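You operate a simulated robot arm through the tools that you are given. There is no shell and no other tool.

The job below is to be done with a simulated robot arm. You get a single attempt, and the scene is never put back.

## Task
Start the line's lamps and fans: fan 1 at speed 3, fan 2 at speed 1.
Fine: lamps on first, then the main switch, then the fans; lamps and both fans run on.

It is judged by the outcome, as a careful person would: the job done as asked, and still so three seconds after it is handed in. It fails if anything else is knocked over, pushed out of place, dropped, spilled or broken.

## Robot
A 6-joint arm with a two-finger gripper, fixed in place. Base frame: the origin is on the floor under the middle of its stand, x ahead of it, y to its left, z up. Readings come in cm, degrees, newtons and seconds.
With the tool pointing down near the work surface it reaches from about 10 to 78 cm from the base axis. Its first joint turns from -166.0 to 166.0 degrees. Payload 2.45 kg.
Tool frame: the origin (TCP) lies between the finger pads and is the grasp point; the fingertips stand 2 cm ahead of it; z points along the fingers, y is the line along which they close. The gripper opens to 14 cm; its body begins 16.8 cm behind the TCP.
Orientation is told as [roll, pitch, yaw] about the base's x, y, z axes, in that order, counted from this pose: with the fingers straight down and closing along the base's y, the tool's x points along the base's -x, its y along +y and its z along -z.

## Interface
- The arm moves only by the tool arm_command. Its argument "increments" is a list of rows, each a list of 7 numbers: the shift along the tool's x, y, z in cm, then the turn, a rotation vector about the tool's x, y, z in degrees, then the gripper command, from -1 (fully open) to 1 (shut), values between in proportion. In form: [[dx, dy, dz, ax, ay, az, fingers], ...]. A call has 1 to 20 rows; each row is the pose to reach, as a shift and turn from the pose commanded when the call began, along the tool's axes at that moment. Each row takes 0.2 s and may step no farther than 5 cm and 8.6 degrees from the row before; otherwise, or with a gripper value out of range, the whole call is refused. A pose out of reach is approached as far as the arm can. The call stops where the force on the tool passes 40 N (or 10 N more than at its start, if that is more) or the arm is blocked; 0.2 s more then pass. The fingers move at their own pace (about 4.5 cm/s each) and stop on an object; they squeeze with about 44 N. The grip force told is the motor's: it shows also when the fingers shut on nothing. Time passes only in rows, and 0.2 s behind the last, so rows that repeat a pose let the fingers close. The reply holds the time, the measured pose of the TCP, the force on the tool along the base axes, the opening and the grip force, in the units named above and with some noise, with the torque about the TCP (base axes, N m) and any sound that the robot's microphone picked up, and new pictures: "views" is both (left out), scene, wrist or none.
- Cameras (640 x 400 px; columns grow to the right, rows downward): "scene" is fixed at [5.05, 64.92, 208.91]; the picture's right is [-0.62, -0.78, 0.00], its down [-0.45, 0.36, -0.82] and it looks along [0.64, -0.51, -0.57] (base axes); focal length 316 px, centre (320, 200). "wrist" rides on the gripper at [7.8, 1.1, -20.9] in the tool frame; the picture's right is [-0.14, 0.99, 0.00], its down [-0.92, -0.13, -0.37] and it looks along [-0.37, -0.05, 0.93] (tool axes); focal length 280 px, centre (320, 200). There is no depth. A picture from a camera that has moved, and an enlarged one, comes with that camera's place and axes in the base frame and with its lens.
- slide_trunk(by): moves the trunk up (or, below 0, down) by that many cm; the arm rides with it, the base frame stays. It gives what a move gives, with no picture.
- close_up(camera, box): a new picture of the part [left, top, right, bottom] of that camera's present view, enlarged. The clock stands still meanwhile.
- close_job(): hands the job in; it is judged then, once.

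Nothing tells you positions but the pictures and the camera data. Unless the task says otherwise, let go and move clear before handing in.

The tools are called after "Emit:" as name(argument=value, ...) on one line, values as JSON. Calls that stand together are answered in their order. arm_command: Moves the arm, as the interface text tells. Its arguments: {"type":"object","properties":{"increments":{"type":"array","items":{"type":"array","items":{"type":"number"}}},"views":{"type":"string","enum":["both","scene","wrist","none"]}},"required":["increments"]} The other tools are called the same way: slide_trunk (by) moves the trunk up or down; close_up (camera, box) takes an enlarged picture of a part of a camera's view; close_job () hands the job in.

At the start:

```text
clock: 0.0
tool_pos: [50.75, -10.24, 155.5]
tcp_rot: [0.1, 0.0, 0.0]
force: [0.9, -0.5, -0.2]
wrist_torque: [0.02, -0.02, 0.0]
gripper_width: 14.01
gripper_force: 0.1
trunk travel left (down, up): [-17.5, 5.5]
```

scene: 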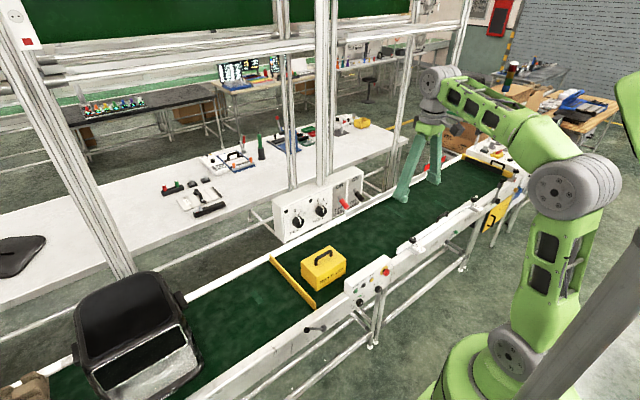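
wrist: 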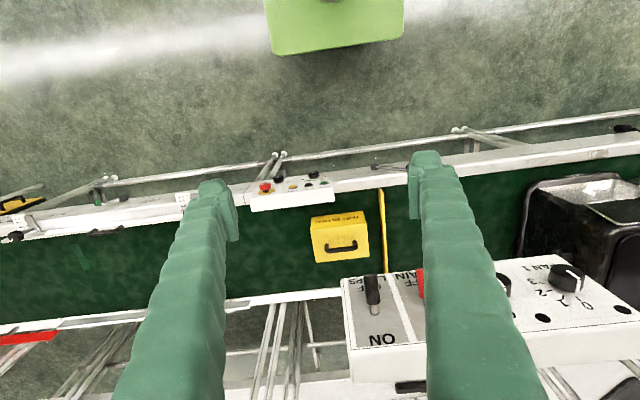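

I see a conveyor line with a white control box beyond the belt: two rotary knobs and two levers (labelled LAMPS, MAIN, FAN). I'll take enlarged pictures of it first, before moving.

Emit:
close_up(camera="scene", box=[260, 150, 400, 250])

Emit:
close_up(camera="wrist", box=[320, 230, 640, 400])

```text
4.00 times, centred on (330, 200) of scene
camera zoom: at [5.05, 64.92, 208.91], right [-0.62, -0.78, 0.0], down [-0.45, 0.36, -0.82], along [0.64, -0.51, -0.57], focal length 1263 px, centre (280, 200)
```

zoom: 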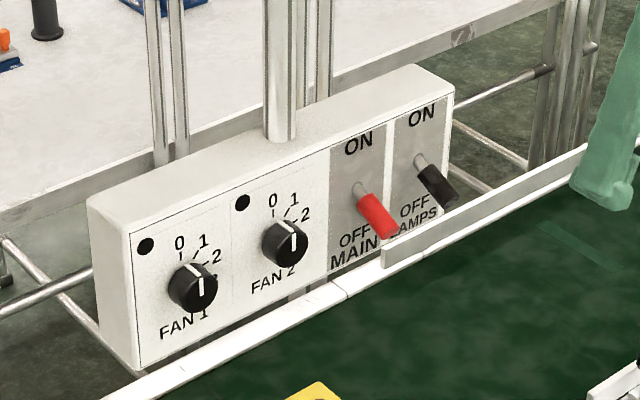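

```text
2.00 times, centred on (480, 315) of wrist
camera zoom: at [43.11, -9.3, 176.37], right [0.14, 0.99, 0.0], down [0.92, -0.13, 0.37], along [0.37, -0.05, -0.93], focal length 561 px, centre (0, -30)
```

zoom: 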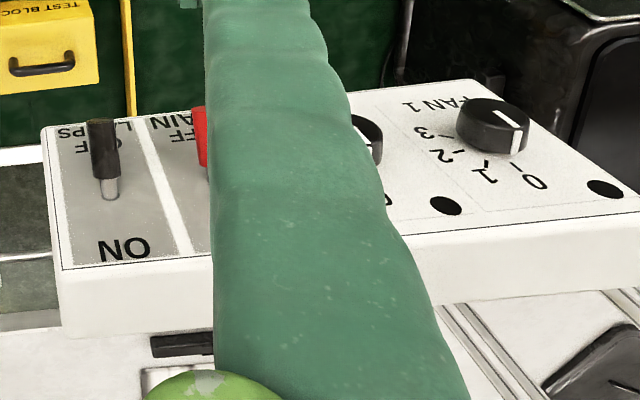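

The control panel is a nearly vertical face at about x≈73, z≈139–151, facing the robot. The LAMPS lever is near [68.5..73, -5.6, 143.5..146], with MAIN and the two fan knobs further toward +y. I'll swing the tool to horizontal, stay well back from the panel and look at it straight on.

Emit:
arm_command(increments=[[-0.2, 1.2, 0.6, 0, -7.5, 0, -1], [-0.4, 2.4, 1.2, 0, -15, 0, -1], [-0.6, 3.6, 1.8, 0, -22.5, 0, -1], [-0.8, 4.8, 2.4, 0, -30, 0, -1], [-1.0, 6.0, 3.0, 0, -37.5, 0, -1], [-1.2, 7.2, 3.6, 0, -45, 0, -1], [-1.4, 8.4, 4.2, 0, -52.5, 0, -1], [-1.6, 9.6, 4.8, 0, -60, 0, -1], [-1.8, 10.8, 5.4, 0, -67.5, 0, -1], [-2.0, 12.0, 6.0, 0, -75, 0, -1], [-2.2, 13.2, 6.6, 0, -82.5, 0, -1], [-2.4, 14.4, 7.2, 0, -90, 0, -1]], views="both")

```text
clock: 2.6
tool_pos: [60.96, 7.25, 156.83]
tcp_rot: [-12.7, -89.6, 12.8]
force: [0.3, 0.3, 0.5]
wrist_torque: [-0.02, 0.02, -0.04]
gripper_width: 13.99
gripper_force: 0.0
out of reach, approached as far as the arm can: row 9, 10, 11, 12
trunk travel left (down, up): [-17.5, 5.5]
camera wrist: at [39.99, 8.25, 149.15], right [0.0, 0.99, 0.14], down [-0.36, -0.13, 0.92], along [0.93, -0.05, 0.36], focal length 280 px, centre (320, 200)
```

scene: 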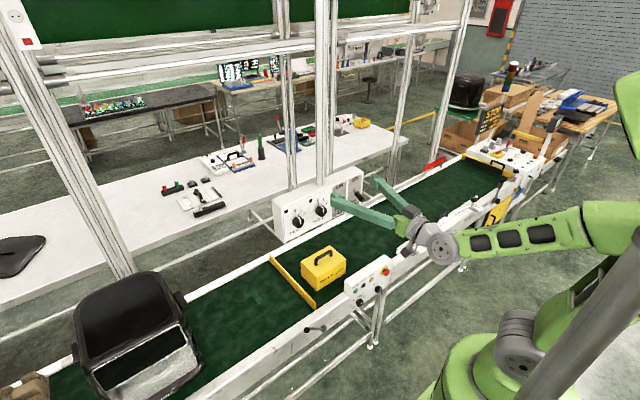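
wrist: 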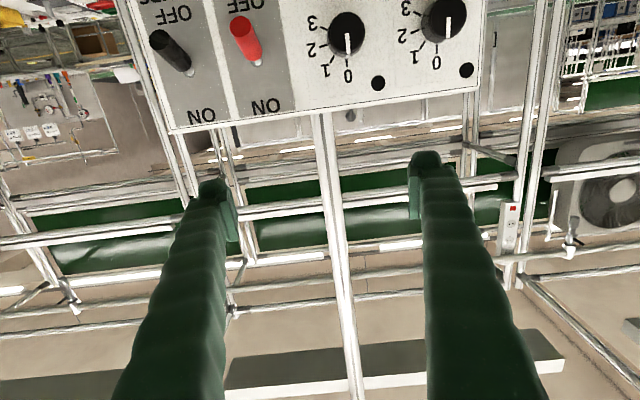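

The arm couldn't fold back quite as far as asked, but it is horizontal at about x=61 and the panel is in view, upside down in the wrist picture. I'll enlarge the panel to read the knob pointers and scale marks.

Emit:
close_up(camera="wrist", box=[290, 0, 490, 125])

Emit:
close_up(camera="wrist", box=[120, 0, 320, 125])

Emit:
close_up(camera="scene", box=[260, 150, 400, 250])

```text
3.20 times, centred on (390, 62) of wrist
camera zoom: at [39.99, 8.25, 149.15], right [0.0, 0.99, 0.14], down [-0.36, -0.13, 0.92], along [0.93, -0.05, 0.36], focal length 897 px, centre (96, 640)
```

zoom: 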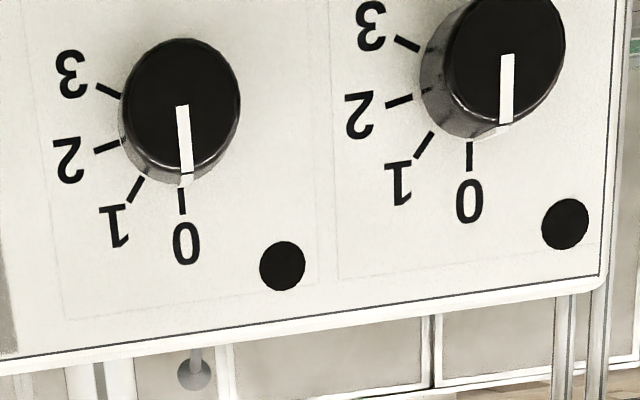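

```text
3.20 times, centred on (220, 62) of wrist
camera zoom: at [39.99, 8.25, 149.15], right [0.0, 0.99, 0.14], down [-0.36, -0.13, 0.92], along [0.93, -0.05, 0.36], focal length 897 px, centre (640, 640)
```

zoom: 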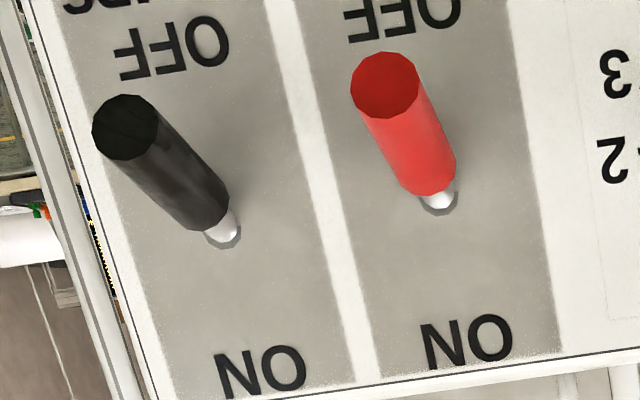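

```text
4.00 times, centred on (330, 200) of scene
camera zoom: at [5.05, 64.92, 208.91], right [-0.62, -0.78, 0.0], down [-0.45, 0.36, -0.82], along [0.64, -0.51, -0.57], focal length 1263 px, centre (280, 200)
```

zoom: 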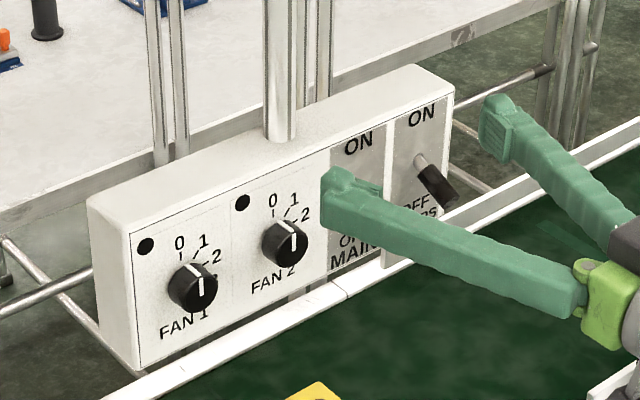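

Both pointers stand at 0, and the marks 0/1/2/3 lie 40° apart, clockwise as seen from the robot. I place the panel plane at x≈73, LAMPS lever at y≈-5.35, MAIN at y≈2.0, FAN 2 knob at [73, 11.4, 144.5] and FAN 1 knob at [73, 20.9, 144.5]. Next I close the fingers and make a small forward move to check how the commanded pose is counted.

Emit:
arm_command(increments=[[0, 0, 0.5, 0, 0, 0, 1], [0, 0, 1, 0, 0, 0, 1], [0, 0, 1.5, 0, 0, 0, 1], [0, 0, 2, 0, 0, 0, 1], [0, 0, 2, 0, 0, 0, 1], [0, 0, 2, 0, 0, 0, 1], [0, 0, 2, 0, 0, 0, 1], [0, 0, 2, 0, 0, 0, 1]], views="both")

```text
clock: 4.4
tool_pos: [62.81, 7.1, 156.88]
tcp_rot: [-97.3, -90.0, 97.3]
force: [0.1, -0.2, -0.2]
wrist_torque: [0.03, 0.0, -0.02]
gripper_width: 0.0
gripper_force: 16.0
trunk travel left (down, up): [-17.5, 5.5]
camera wrist: at [42.06, 8.11, 149.05], right [0.0, 0.99, 0.14], down [-0.37, -0.13, 0.92], along [0.93, -0.05, 0.37], focal length 280 px, centre (320, 200)
```

scene: 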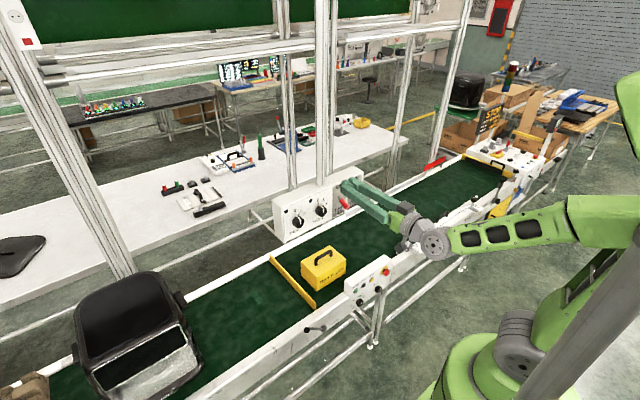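
wrist: 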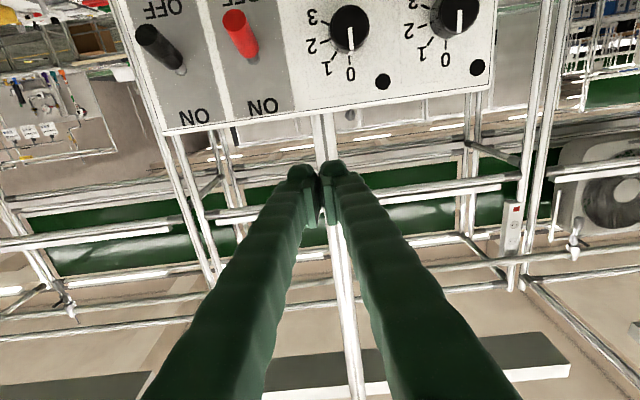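

The commanded pose follows the reached pose, so moves are predictable. The fingers are closed at [62.8, 7.1, 156.9]. I'll check the fingertip size before going below the LAMPS lever.

Emit:
close_up(camera="scene", box=[300, 150, 460, 270])

Emit:
close_up(camera="wrist", box=[220, 120, 440, 260])

```text
3.33 times, centred on (380, 210) of scene
camera zoom: at [5.05, 64.92, 208.91], right [-0.62, -0.78, 0.0], down [-0.45, 0.36, -0.82], along [0.64, -0.51, -0.57], focal length 1053 px, centre (120, 167)
```

zoom: 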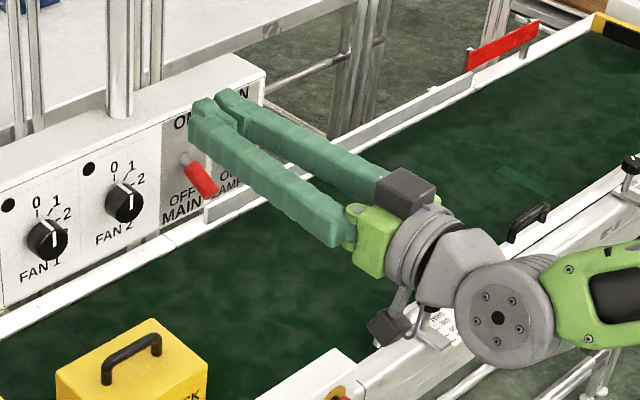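

```text
2.86 times, centred on (330, 190) of wrist
camera zoom: at [42.06, 8.11, 149.05], right [0.0, 0.99, 0.14], down [-0.37, -0.13, 0.92], along [0.93, -0.05, 0.37], focal length 801 px, centre (291, 229)
```

zoom: 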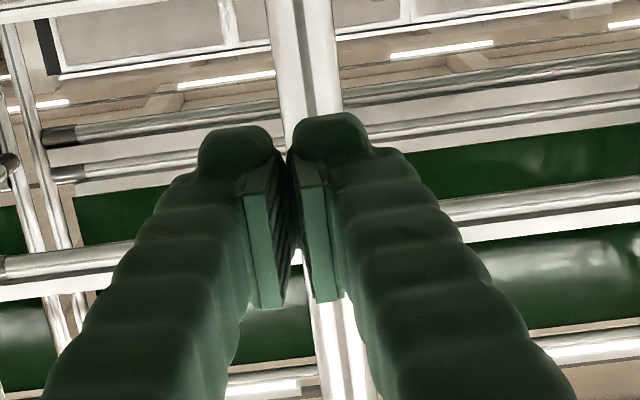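

The closed fingertips are about 5 cm wide and some 4–4.5 cm tall. I'll go down to below the LAMPS lever, at y≈-5.35 and z≈137, staying back at x≈63.

Emit:
arm_command(increments=[[2.5, -1.55, 0.1, 0, 0, 0, 1], [5, -3.1, 0.2, 0, 0, 0, 1], [7.5, -4.7, 0.3, 0, 0, 0, 1], [10, -6.2, 0.4, 0, 0, 0, 1], [12.5, -7.8, 0.5, 0, 0, 0, 1], [15, -9.3, 0.5, 0, 0, 0, 1], [17.5, -10.9, 0.5, 0, 0, 0, 1], [19.9, -12.45, 0.5, 0, 0, 0, 1]], views="both")

```text
clock: 5.9
tool_pos: [69.06, -1.89, 143.35]
tcp_rot: [-149.1, -89.1, 150.8]
force: [3.9, 25.5, -0.9]
wrist_torque: [0.11, 0.09, -0.02]
gripper_width: 0.0
gripper_force: 29.4
out of reach, approached as far as the arm can: row 1, 2, 3, 4, 5, 6, 7
trunk travel left (down, up): [-17.5, 5.5]
stopped in row 7: the force on the tool passed its limit at 47 N (the readings are from after the stop); the commanded pose is now the measured one
camera wrist: at [48.39, -1.61, 135.27], right [-0.03, 0.99, 0.13], down [-0.38, -0.13, 0.92], along [0.93, -0.02, 0.38], focal length 280 px, centre (320, 200)
```

scene: 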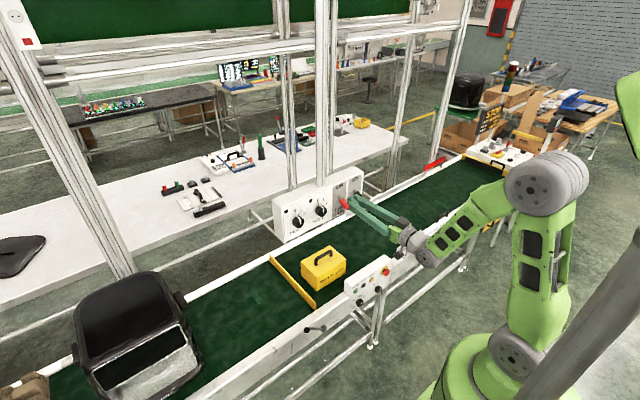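
wrist: 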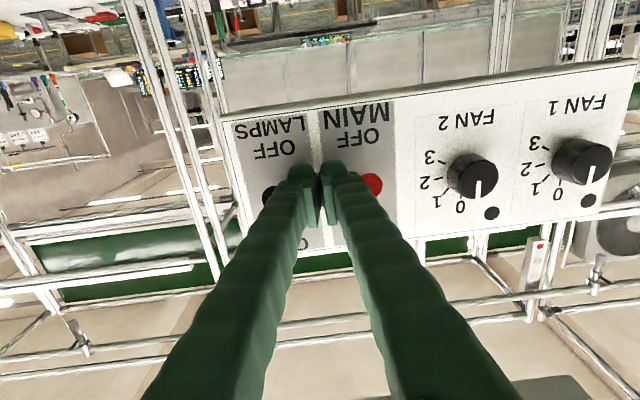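

The arm could not hold x that far back at this height, so it drifted forward. The fingers now sit between the two levers, pressing sideways on LAMPS, and the stop tripped. I'll ease off in +y, lift straight up through the gap between the levers and then back away. After that I'll lower the trunk to get better reach at low heights.

Emit:
arm_command(increments=[[0, 0.3, 0, 0, 0, 0, 1], [0, 0.5, 0, 0, 0, 0, 1], [-1, 0.5, 0, 0, 0, 0, 1], [-2.5, 0.5, 0, 0, 0, 0, 1], [-4.5, 0.5, 0, 0, 0, 0, 1], [-6.5, 0.5, 0, 0, 0, 0, 1], [-8.5, 0.5, 0, 0, 0, 0, 1], [-10.5, 0.5, 0, 0, 0, 0, 1], [-12.5, 0.5, -1.5, 0, 0, 0, 1], [-13.5, 0.5, -3.5, 0, 0, 0, 1], [-14, 0.5, -5.5, 0, 0, 0, 1]], views="both")

```text
clock: 8.3
tool_pos: [63.1, -1.97, 157.17]
tcp_rot: [-159.8, -89.1, 160.7]
force: [0.0, 0.6, 0.0]
wrist_torque: [0.01, 0.0, 0.03]
gripper_width: 0.0
gripper_force: 29.3
trunk travel left (down, up): [-17.5, 5.5]
camera wrist: at [42.54, -1.35, 149.13], right [-0.02, 0.99, 0.13], down [-0.38, -0.13, 0.92], along [0.92, -0.03, 0.38], focal length 280 px, centre (320, 200)
```

scene: 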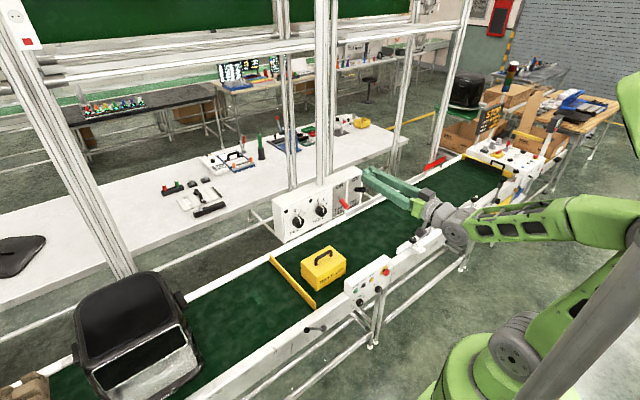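
wrist: 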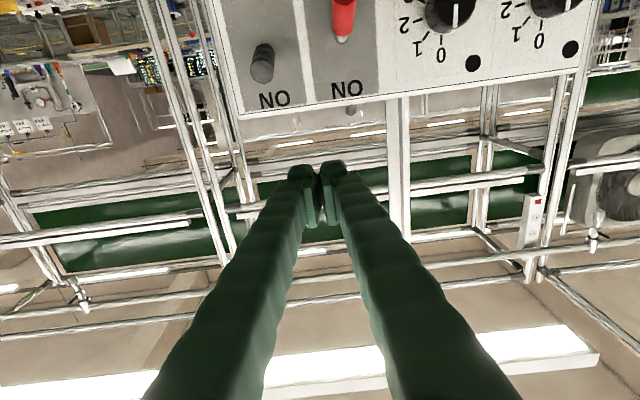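

The LAMPS lever appears to have flipped up as I lifted, and the strip light at the bottom of the wrist view is now bright. I'll enlarge both views to confirm this before touching MAIN.

Emit:
close_up(camera="wrist", box=[200, 0, 400, 125])

Emit:
close_up(camera="scene", box=[260, 150, 400, 250])

Emit:
close_up(camera="wrist", box=[400, 0, 600, 125])

```text
3.20 times, centred on (300, 62) of wrist
camera zoom: at [42.54, -1.35, 149.13], right [-0.02, 0.99, 0.13], down [-0.38, -0.13, 0.92], along [0.92, -0.03, 0.38], focal length 897 px, centre (384, 640)
```

zoom: 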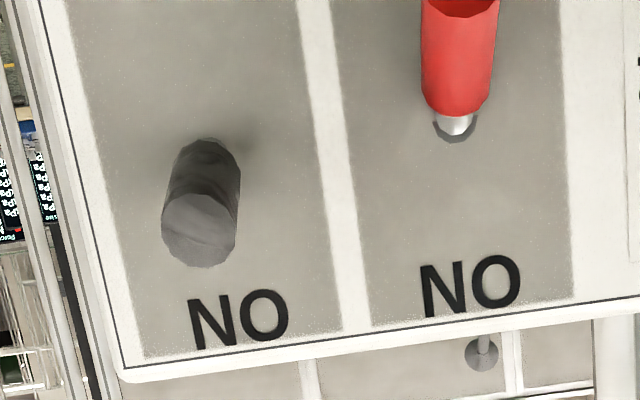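

```text
4.00 times, centred on (330, 200) of scene
camera zoom: at [5.05, 64.92, 208.91], right [-0.62, -0.78, 0.0], down [-0.45, 0.36, -0.82], along [0.64, -0.51, -0.57], focal length 1263 px, centre (280, 200)
```

zoom: 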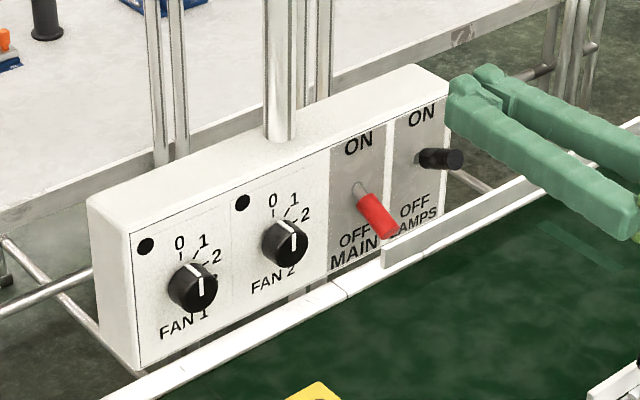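

```text
3.20 times, centred on (500, 62) of wrist
camera zoom: at [42.54, -1.35, 149.13], right [-0.02, 0.99, 0.13], down [-0.38, -0.13, 0.92], along [0.92, -0.03, 0.38], focal length 897 px, centre (-256, 640)
```

zoom: 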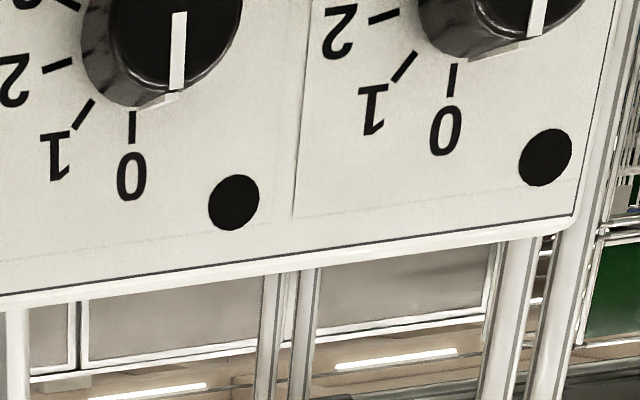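

LAMPS is fully ON: its lever tip is up at z≈148 and the strip light is lit. MAIN is still OFF and both fans are at 0. I'll lower the trunk 17 cm so the arm can reach beneath the MAIN lever without drifting forward.

Emit:
slide_trunk(by=-17)

```text
clock: 10.2
tool_pos: [63.34, -1.99, 140.29]
tcp_rot: [-160.2, -89.1, 161.1]
force: [1.2, -0.9, 1.0]
wrist_torque: [0.03, 0.0, 0.03]
gripper_width: 0.0
gripper_force: 29.2
trunk travel left (down, up): [-0.5, 22.5]
```

The TCP is now at [63.3, -2.0, 140.3]. I'll shift sideways to the MAIN lever's column at y≈2.0 and down to z≈137.5, keeping x.

Emit:
arm_command(increments=[[0.7, 1, 0, 0, 0, 0, 1], [1.4, 2, 0, 0, 0, 0, 1], [2.1, 3, 0, 0, 0, 0, 1], [2.8, 4, 0, 0, 0, 0, 1]], views="both")

```text
clock: 11.2
tool_pos: [63.87, 2.17, 137.85]
tcp_rot: [-158.5, -89.2, 159.3]
force: [-0.2, 0.4, -0.4]
wrist_torque: [0.0, -0.01, -0.02]
gripper_width: 0.01
gripper_force: 29.3
out of reach, approached as far as the arm can: row 3, 4
trunk travel left (down, up): [-0.5, 22.5]
camera wrist: at [43.26, 2.71, 129.81], right [-0.02, 0.99, 0.13], down [-0.38, -0.13, 0.92], along [0.93, -0.03, 0.38], focal length 280 px, centre (320, 200)
```

scene: 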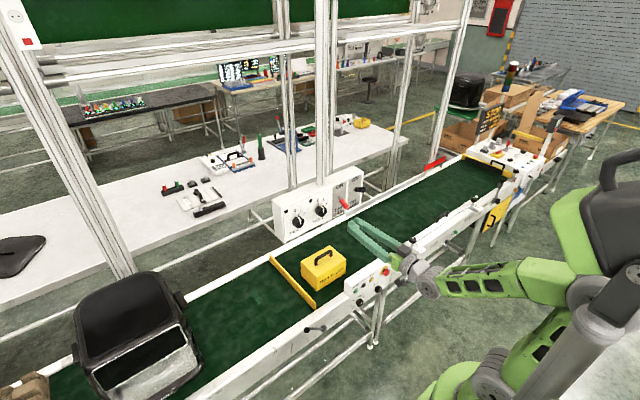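
wrist: 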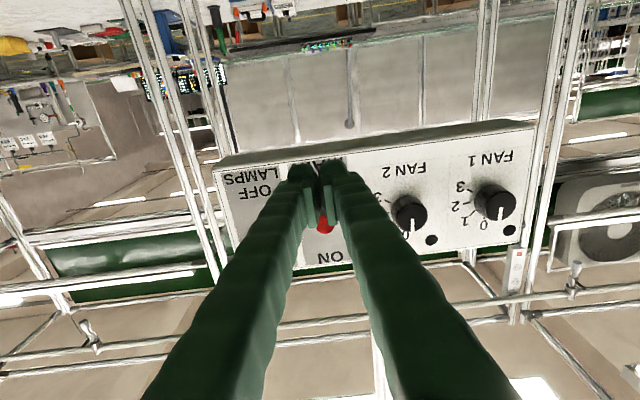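

I'm centred under MAIN with the red lever visible just above the fingers. I'll go forward until the tips are under the lever (TCP x≈69), then lift slowly.

Emit:
arm_command(increments=[[0, -0.1, 1.5, 0, 0, 0, 1], [0, -0.15, 3, 0, 0, 0, 1], [0, -0.15, 4.2, 0, 0, 0, 1], [0, -0.15, 5.0, 0, 0, 0, 1], [-0.7, -0.15, 5.0, 0, 0, 0, 1], [-1.4, -0.15, 5.0, 0, 0, 0, 1], [-2.1, -0.15, 5.0, 0, 0, 0, 1], [-2.8, -0.15, 5.0, 0, 0, 0, 1], [-3.5, -0.15, 5.0, 0, 0, 0, 1], [-4.2, -0.15, 5.0, 0, 0, 0, 1], [-4.9, -0.15, 5.0, 0, 0, 0, 1], [-5.6, -0.15, 5.0, 0, 0, 0, 1]], views="both")

Emit:
close_up(camera="scene", box=[260, 150, 400, 250])

```text
clock: 13.8
tool_pos: [68.89, 2.08, 143.52]
tcp_rot: [-161.4, -89.1, 162.4]
force: [0.7, 0.1, -0.8]
wrist_torque: [0.02, 0.03, -0.01]
gripper_width: 0.02
gripper_force: 28.9
trunk travel left (down, up): [-0.5, 22.5]
camera wrist: at [48.17, 2.59, 135.47], right [-0.02, 0.99, 0.13], down [-0.38, -0.13, 0.92], along [0.92, -0.03, 0.38], focal length 280 px, centre (320, 200)
```

scene: 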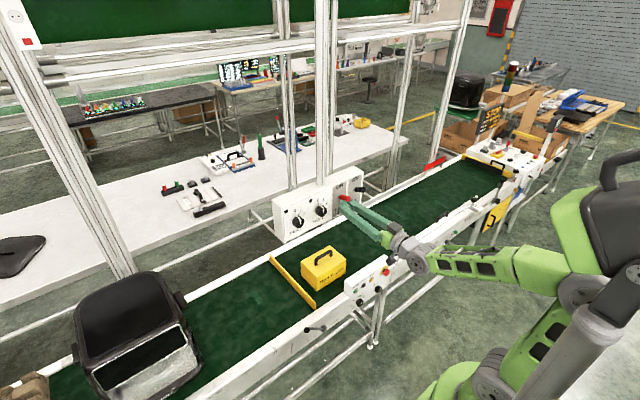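
wrist: 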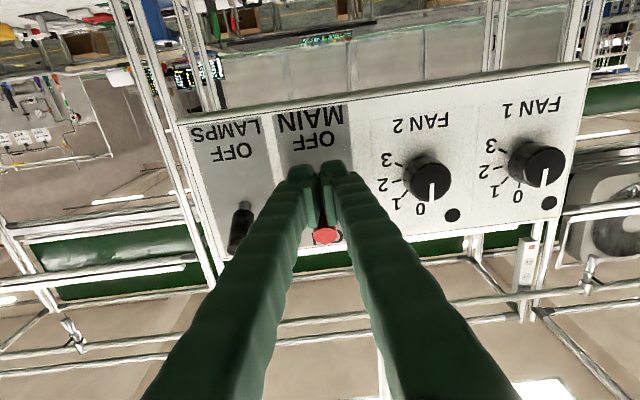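

```text
4.00 times, centred on (330, 200) of scene
camera zoom: at [5.05, 64.92, 208.91], right [-0.62, -0.78, 0.0], down [-0.45, 0.36, -0.82], along [0.64, -0.51, -0.57], focal length 1263 px, centre (280, 200)
```

zoom: 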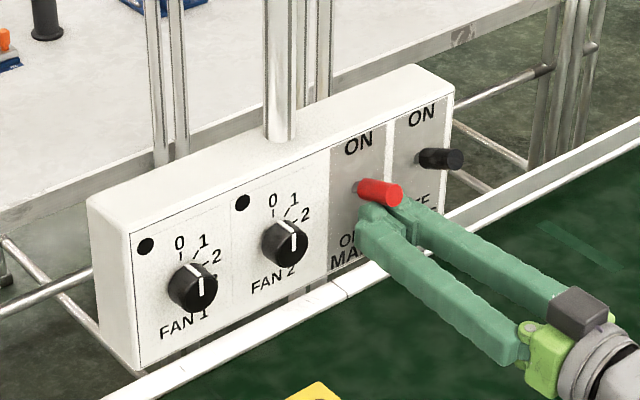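

The red MAIN lever is past the middle and resting up near ON. I'll lift another 1.2 cm to make sure it is fully over.

Emit:
arm_command(increments=[[-0.4, 0, 0, 0, 0, 0, 1], [-0.8, 0, 0, 0, 0, 0, 1], [-1.2, 0, 0, 0, 0, 0, 1]], views="both")

Emit:
close_up(camera="scene", box=[260, 150, 400, 250])

```text
clock: 14.6
tool_pos: [68.78, 1.96, 144.0]
tcp_rot: [-115.9, -89.7, 116.7]
force: [-12.2, -2.3, -25.4]
wrist_torque: [0.17, 0.23, 0.01]
gripper_width: 0.61
gripper_force: 30.1
trunk travel left (down, up): [-0.5, 22.5]
camera wrist: at [48.07, 2.59, 136.25], right [-0.02, 0.99, 0.13], down [-0.37, -0.13, 0.92], along [0.93, -0.03, 0.37], focal length 280 px, centre (320, 200)
```

scene: 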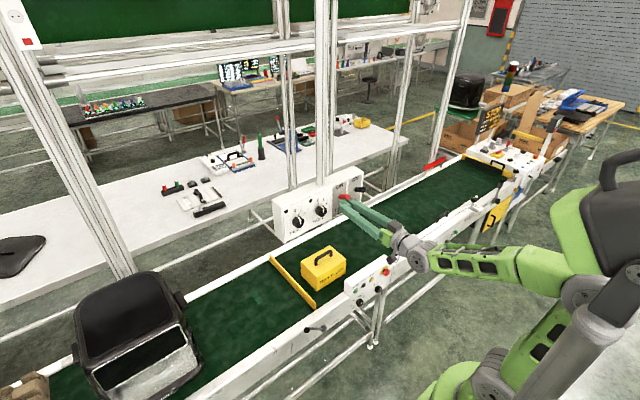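
wrist: 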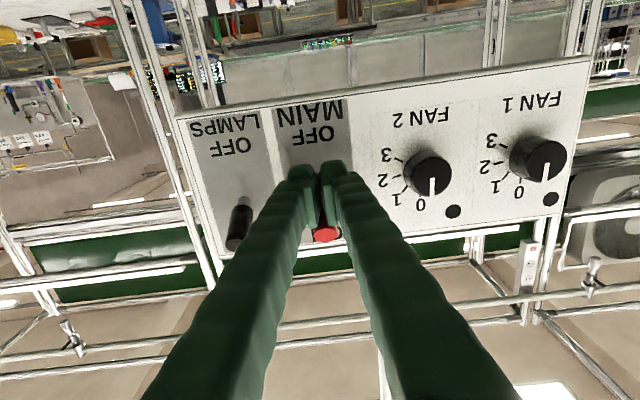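

```text
4.00 times, centred on (330, 200) of scene
camera zoom: at [5.05, 64.92, 208.91], right [-0.62, -0.78, 0.0], down [-0.45, 0.36, -0.82], along [0.64, -0.51, -0.57], focal length 1263 px, centre (280, 200)
```

zoom: 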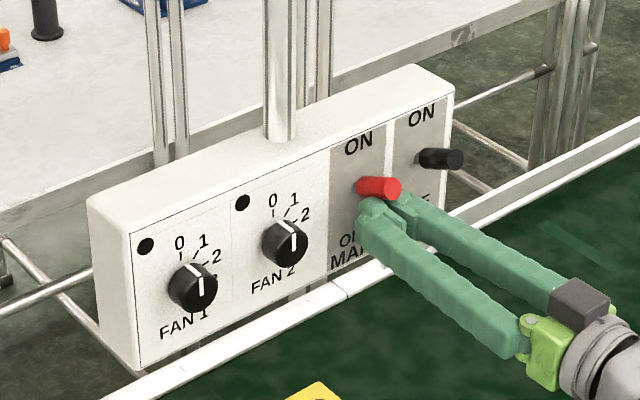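

MAIN has reached its stop at ON, with about 25 N of reaction. I'll drop straight down, back out and check that it stays.

Emit:
arm_command(increments=[[1, 0, 0, 0, 0, 0, 1], [2, 0, 0, 0, 0, 0, 1], [3.5, 0, 0, 0, 0, 0, 1], [5, 0, 0, 0, 0, 0, 1], [6.0, 0, 0, 0, 0, 0, 1], [6.0, 0, -2, 0, 0, 0, 1], [6.0, 0, -4, 0, 0, 0, 1]], views="both")

Emit:
close_up(camera="scene", box=[260, 150, 400, 250])

```text
clock: 16.2
tool_pos: [64.83, 2.03, 138.66]
tcp_rot: [-160.2, -89.0, 161.2]
force: [0.1, 0.1, -0.2]
wrist_torque: [-0.02, -0.02, -0.03]
gripper_width: 0.0
gripper_force: 29.4
trunk travel left (down, up): [-0.5, 22.5]
camera wrist: at [44.15, 2.56, 130.58], right [-0.02, 0.99, 0.13], down [-0.38, -0.13, 0.92], along [0.92, -0.03, 0.38], focal length 280 px, centre (320, 200)
```

scene: 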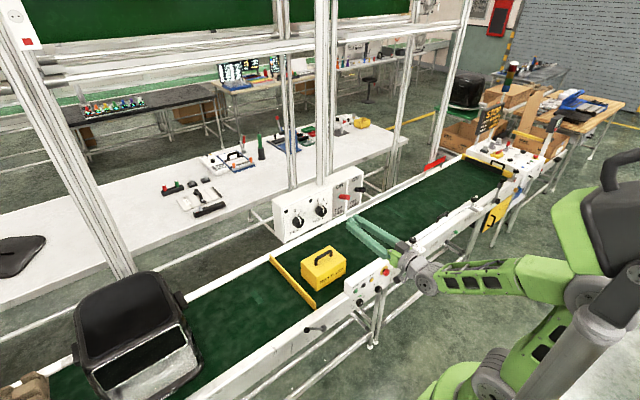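
wrist: 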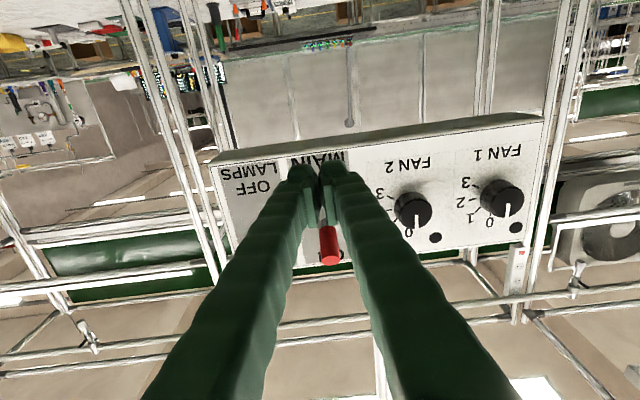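

```text
4.00 times, centred on (330, 200) of scene
camera zoom: at [5.05, 64.92, 208.91], right [-0.62, -0.78, 0.0], down [-0.45, 0.36, -0.82], along [0.64, -0.51, -0.57], focal length 1263 px, centre (280, 200)
```

zoom: 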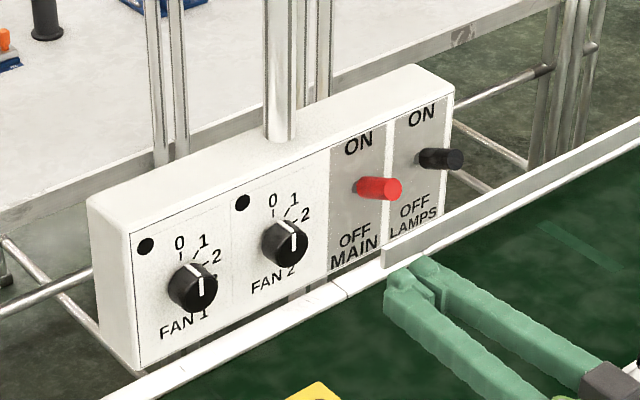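

Both levers are ON and staying there. Next is FAN 1, centred at about [73, 20.9, 144.5]. I'll move to a stand-off in front of it, squaring up the small tool tilt and opening the fingers to about 6 cm.

Emit:
arm_command(increments=[[-0.5, 2, -0.7, 0.2, 0.2, 0, 1], [-1.5, 5, -1.3, 0.4, 0.4, 0, 1], [-2.6, 8.5, -1.3, 0.6, 0.6, 0, 0.6], [-3.7, 12, -1.3, 0.8, 0.8, 0, 0.14], [-4.8, 15.5, -1.3, 1.0, 0.9, 0, 0.14], [-5.84, 18.87, -1.3, 1.0, 0.94, 0, 0.14], [-5.84, 18.87, -1.3, 1.0, 0.94, 0, 0.14], [-5.84, 18.87, -1.3, 1.0, 0.94, 0, 0.14]], views="both")

```text
clock: 18.0
tool_pos: [63.27, 20.88, 144.3]
tcp_rot: [-64.2, -89.7, 64.1]
force: [-0.3, 0.5, -0.5]
wrist_torque: [-0.03, 0.04, 0.02]
gripper_width: 6.01
gripper_force: 0.0
trunk travel left (down, up): [-0.5, 22.5]
camera wrist: at [42.49, 21.83, 136.6], right [0.0, 0.99, 0.13], down [-0.37, -0.12, 0.92], along [0.93, -0.05, 0.36], focal length 280 px, centre (320, 200)
```

scene: 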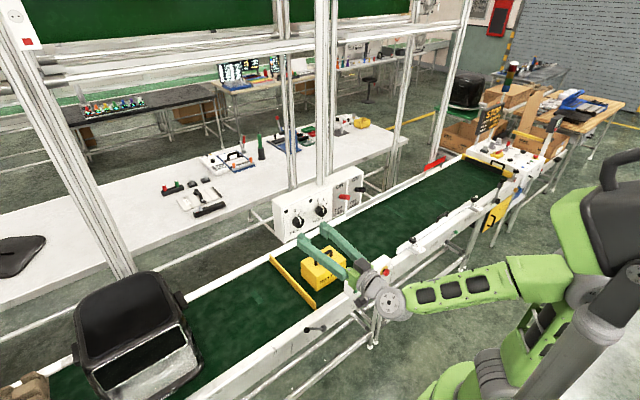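
wrist: 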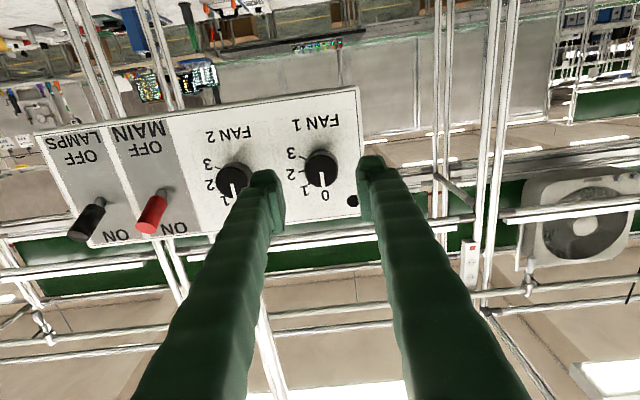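

The gripper is in front of FAN 1 with the knob between the fingers. I'll enlarge the view to check the knob's centre before approaching.

Emit:
close_up(camera="wrist", box=[220, 90, 420, 215])

Emit:
close_up(camera="scene", box=[260, 170, 400, 270])

```text
3.20 times, centred on (320, 152) of wrist
camera zoom: at [42.49, 21.83, 136.6], right [0.0, 0.99, 0.13], down [-0.37, -0.12, 0.92], along [0.93, -0.05, 0.36], focal length 897 px, centre (320, 352)
```

zoom: 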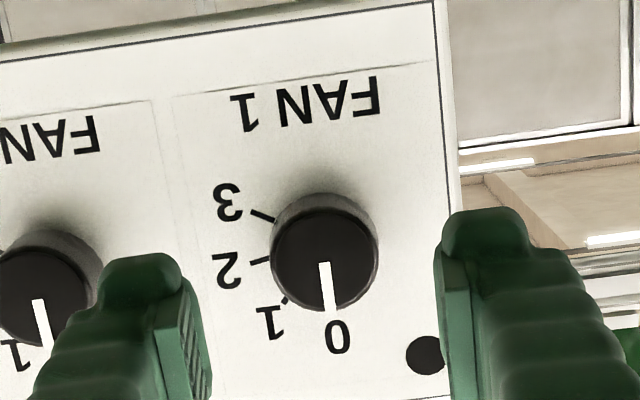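

```text
4.00 times, centred on (330, 220) of scene
camera zoom: at [5.05, 64.92, 208.91], right [-0.62, -0.78, 0.0], down [-0.45, 0.36, -0.82], along [0.64, -0.51, -0.57], focal length 1263 px, centre (280, 120)
```

zoom: 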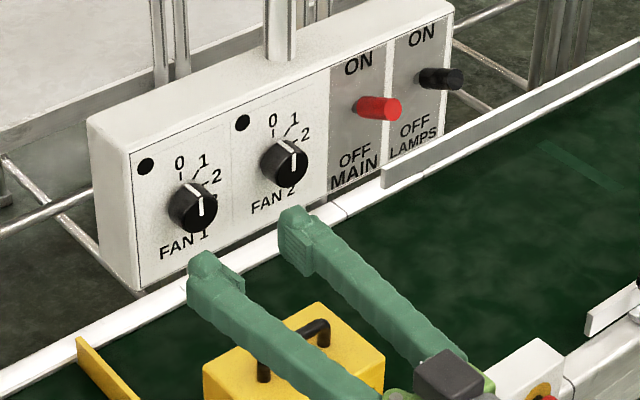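

The knob axis is within 0.2 cm of the tool axis. I'll turn the wrist back 60° (counter-clockwise) at this stand-off, so that the full 120° clockwise turn fits in one grip.

Emit:
arm_command(increments=[[0, 0, 0, 0, 0, -7.5, 0.14], [0, 0, 0, 0, 0, -15, 0.14], [0, 0, 0, 0, 0, -22.5, 0.14], [0, 0, 0, 0, 0, -30, 0.14], [0, 0, 0, 0, 0, -37.5, 0.14], [0, 0, 0, 0, 0, -45, 0.14], [0, 0, 0, 0, 0, -52.5, 0.14], [0, 0, 0, 0, 0, -60, 0.14]], views="both")

```text
clock: 19.8
tool_pos: [63.25, 20.73, 144.28]
tcp_rot: [-89.9, -29.6, 89.9]
force: [0.2, 0.8, 1.2]
wrist_torque: [-0.01, 0.03, 0.0]
gripper_width: 6.02
gripper_force: 0.0
trunk travel left (down, up): [-0.5, 22.5]
camera wrist: at [42.45, 14.48, 139.62], right [0.0, 0.61, -0.79], down [-0.37, 0.74, 0.57], along [0.93, 0.29, 0.22], focal length 280 px, centre (320, 200)
```

scene: 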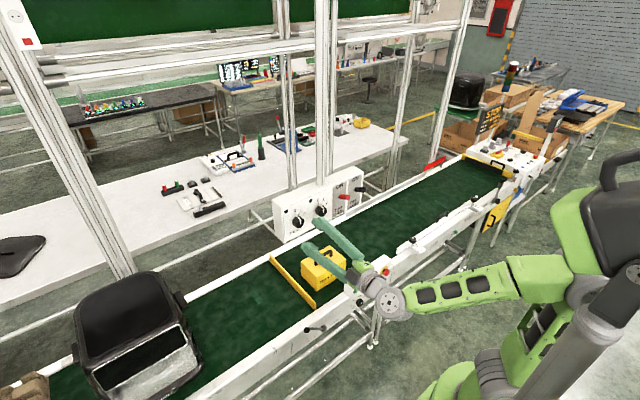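
wrist: 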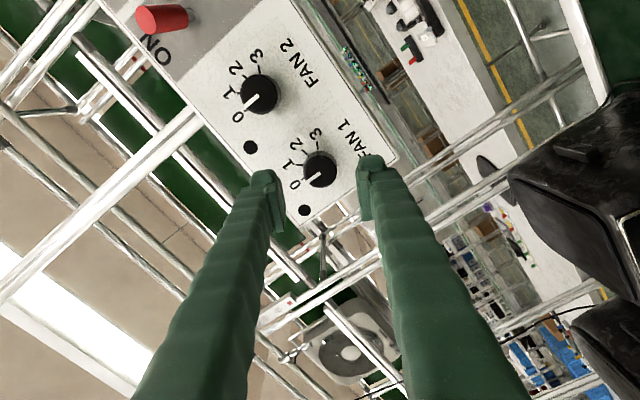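

The roll worked and the knob is still centred between the fingers. I'll move forward so the pads straddle it, with the tips about 1.2 cm short of the panel.

Emit:
arm_command(increments=[[0, 0, 1.5, 0, 0, 0, 0.14], [0, 0, 3, 0, 0, 0, 0.14], [0, 0, 4.2, 0, 0, 0, 0.14], [0, 0, 5.2, 0, 0, 0, 0.14], [0, 0, 6.0, 0, 0, 0, 0.14], [0, 0, 6.5, 0, 0, 0, 0.14]], views="both")

Emit:
close_up(camera="wrist", box=[220, 90, 420, 215])

Emit:
close_up(camera="scene", box=[260, 170, 400, 270])

```text
clock: 21.2
tool_pos: [69.84, 20.9, 144.31]
tcp_rot: [-89.9, -29.7, 89.9]
force: [-1.0, 0.5, 0.4]
wrist_torque: [0.02, 0.0, 0.04]
gripper_width: 6.03
gripper_force: 0.1
trunk travel left (down, up): [-0.5, 22.5]
camera wrist: at [48.97, 14.48, 139.62], right [0.0, 0.61, -0.79], down [-0.37, 0.74, 0.57], along [0.93, 0.29, 0.22], focal length 280 px, centre (320, 200)
```

scene: 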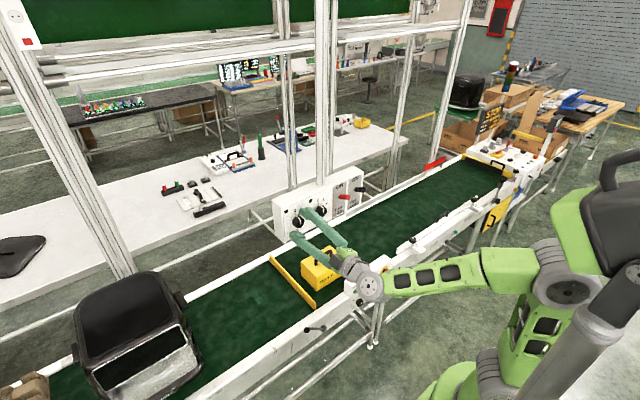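
wrist: 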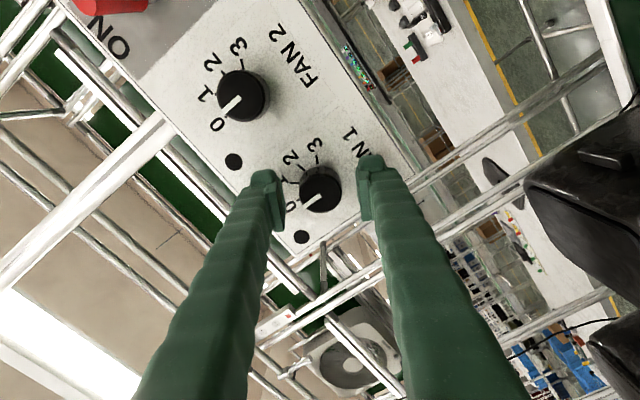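

```text
3.20 times, centred on (320, 152) of wrist
camera zoom: at [48.97, 14.48, 139.62], right [0.0, 0.61, -0.79], down [-0.37, 0.74, 0.57], along [0.93, 0.29, 0.22], focal length 897 px, centre (320, 352)
```

zoom: 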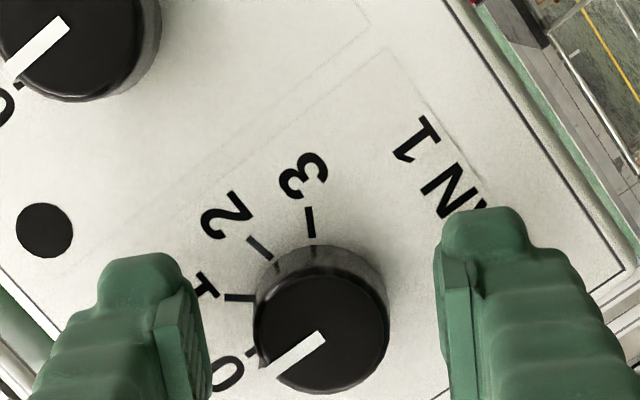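

```text
4.00 times, centred on (330, 220) of scene
camera zoom: at [5.05, 64.92, 208.91], right [-0.62, -0.78, 0.0], down [-0.45, 0.36, -0.82], along [0.64, -0.51, -0.57], focal length 1263 px, centre (280, 120)
```

zoom: 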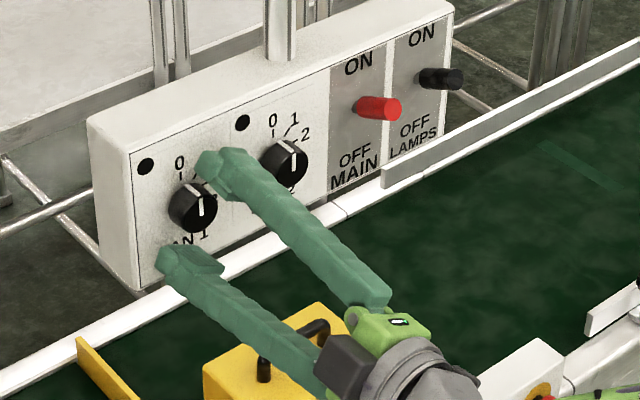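

The pads straddle the FAN 1 knob evenly. I'll close onto it now.

Emit:
arm_command(increments=[[0, 0, 0, 0, 0, 0, 0.5], [0, 0, 0, 0, 0, 0, 1], [0, 0, 0, 0, 0, 0, 1], [0, 0, 0, 0, 0, 0, 1]], views="wrist")

Emit:
close_up(camera="wrist", box=[220, 90, 420, 215])

```text
clock: 22.2
tool_pos: [69.79, 20.79, 144.36]
tcp_rot: [-89.9, -29.7, 89.9]
force: [0.9, 0.7, -0.6]
wrist_torque: [0.0, -0.01, -0.01]
gripper_width: 3.66
gripper_force: 44.7
trunk travel left (down, up): [-0.5, 22.5]
camera wrist: at [48.97, 14.49, 139.62], right [0.0, 0.61, -0.79], down [-0.37, 0.74, 0.57], along [0.93, 0.29, 0.22], focal length 280 px, centre (320, 200)
```

wrist: 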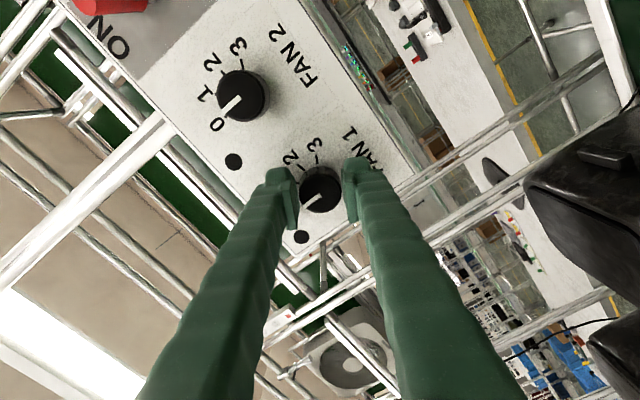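

```text
3.20 times, centred on (320, 152) of wrist
camera zoom: at [48.97, 14.49, 139.62], right [0.0, 0.61, -0.79], down [-0.37, 0.74, 0.57], along [0.93, 0.29, 0.22], focal length 897 px, centre (320, 352)
```

zoom: 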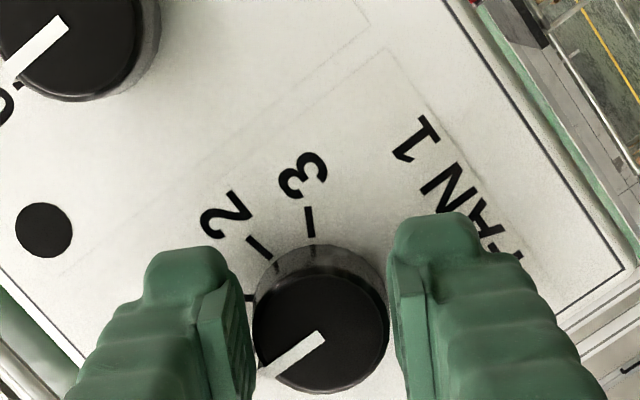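

The knob is held (3.66 cm, 44.7 N) with almost no side load. I'll turn it 40° clockwise first to see how it responds.

Emit:
arm_command(increments=[[0, 0, 0, 0, 0, 7, 1], [0, 0, 0, 0, 0, 14, 1], [0, 0, 0, 0, 0, 21, 1], [0, 0, 0, 0, 0, 28, 1], [0, 0, 0, 0, 0, 34, 1], [0, 0, 0, 0, 0, 40, 1], [0, 0, 0, 0, 0, 40, 1]], views="wrist")

Emit:
close_up(camera="wrist", box=[220, 90, 420, 215])

Emit:
close_up(camera="scene", box=[260, 170, 400, 270])

```text
clock: 23.8
tool_pos: [69.83, 20.94, 144.22]
tcp_rot: [-89.5, -69.7, 89.5]
force: [-0.4, 4.1, -4.0]
wrist_torque: [0.02, 0.03, 0.08]
gripper_width: 3.67
gripper_force: 45.3
trunk travel left (down, up): [-0.5, 22.5]
camera wrist: at [48.96, 19.13, 136.67], right [0.0, 0.98, -0.21], down [-0.37, 0.2, 0.91], along [0.93, 0.08, 0.36], focal length 280 px, centre (320, 200)
```

wrist: 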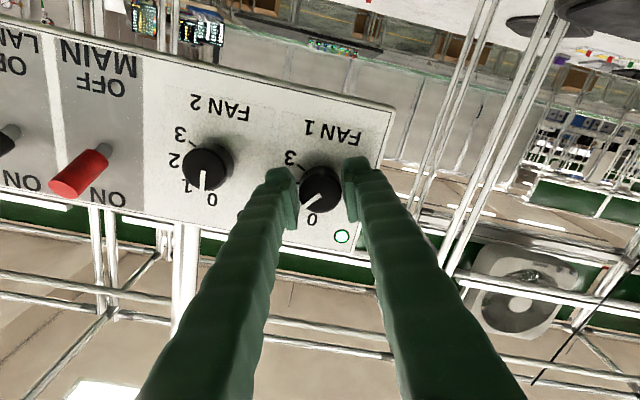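

```text
3.20 times, centred on (320, 152) of wrist
camera zoom: at [48.96, 19.13, 136.67], right [0.0, 0.98, -0.21], down [-0.37, 0.2, 0.91], along [0.93, 0.08, 0.36], focal length 897 px, centre (320, 352)
```

zoom: 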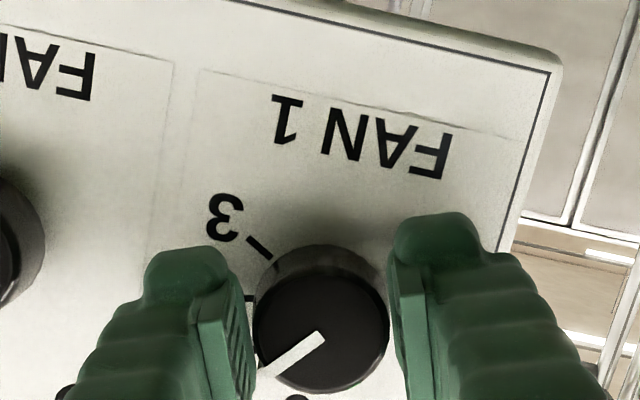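

```text
4.00 times, centred on (330, 220) of scene
camera zoom: at [5.05, 64.92, 208.91], right [-0.62, -0.78, 0.0], down [-0.45, 0.36, -0.82], along [0.64, -0.51, -0.57], focal length 1263 px, centre (280, 120)
```

zoom: 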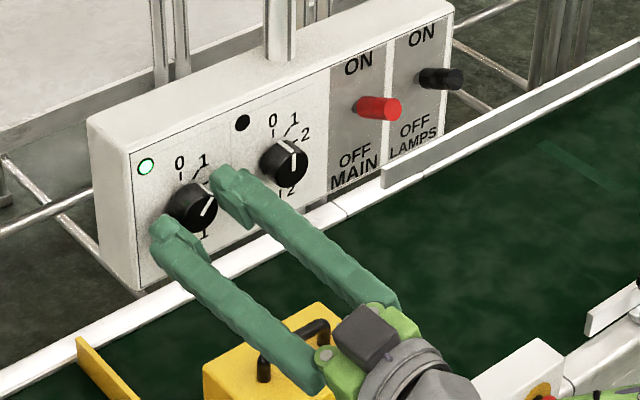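

FAN 1 turned to 1 and its indicator lit green. I'll continue another 80° clockwise to reach 3.

Emit:
arm_command(increments=[[0, 0, 0, 0, 0, 7, 1], [0, 0, 0, 0, 0, 14, 1], [0, 0, 0, 0, 0, 21, 1], [0, 0, 0, 0, 0, 28, 1], [0, 0, 0, 0, 0, 35, 1], [0, 0, 0, 0, 0, 42, 1], [0, 0, 0, 0, 0, 49, 1], [0, 0, 0, 0, 0, 56, 1], [0, 0, 0, 0, 0, 63, 1], [0, 0, 0, 0, 0, 70, 1], [0, 0, 0, 0, 0, 75, 1], [0, 0, 0, 0, 0, 80, 1], [0, 0, 0, 0, 0, 80, 1]], views="wrist")

Emit:
close_up(camera="wrist", box=[220, 90, 420, 215])

Emit:
close_up(camera="scene", box=[260, 170, 400, 270])

```text
clock: 26.6
tool_pos: [69.86, 21.12, 144.31]
tcp_rot: [89.8, -30.5, -90.1]
force: [3.5, 19.0, 1.8]
wrist_torque: [-0.03, 0.07, 0.36]
gripper_width: 3.67
gripper_force: 45.2
trunk travel left (down, up): [-0.5, 22.5]
camera wrist: at [48.99, 28.32, 141.39], right [0.0, 0.38, 0.92], down [-0.37, -0.86, 0.36], along [0.93, -0.34, 0.14], focal length 280 px, centre (320, 200)
```

wrist: 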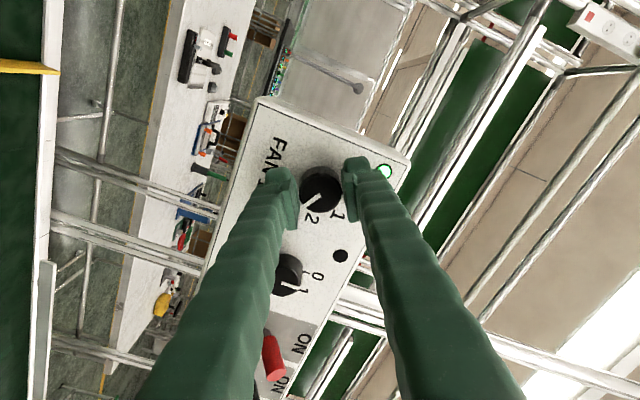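

```text
3.20 times, centred on (320, 152) of wrist
camera zoom: at [48.99, 28.32, 141.39], right [0.0, 0.38, 0.92], down [-0.37, -0.86, 0.36], along [0.93, -0.34, 0.14], focal length 897 px, centre (320, 352)
```

zoom: 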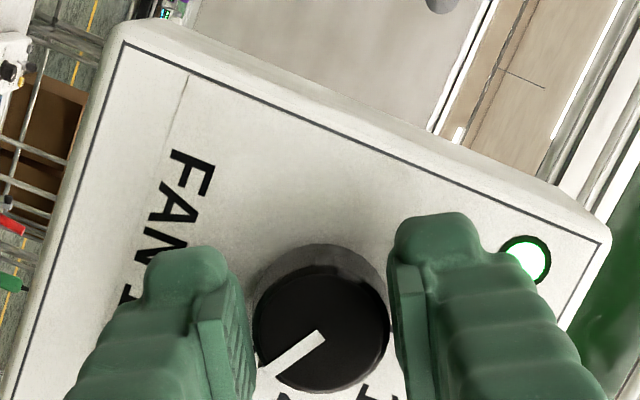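

```text
4.00 times, centred on (330, 220) of scene
camera zoom: at [5.05, 64.92, 208.91], right [-0.62, -0.78, 0.0], down [-0.45, 0.36, -0.82], along [0.64, -0.51, -0.57], focal length 1263 px, centre (280, 120)
```

zoom: 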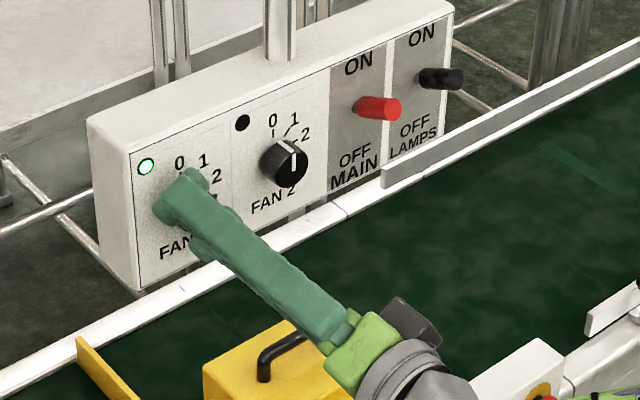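

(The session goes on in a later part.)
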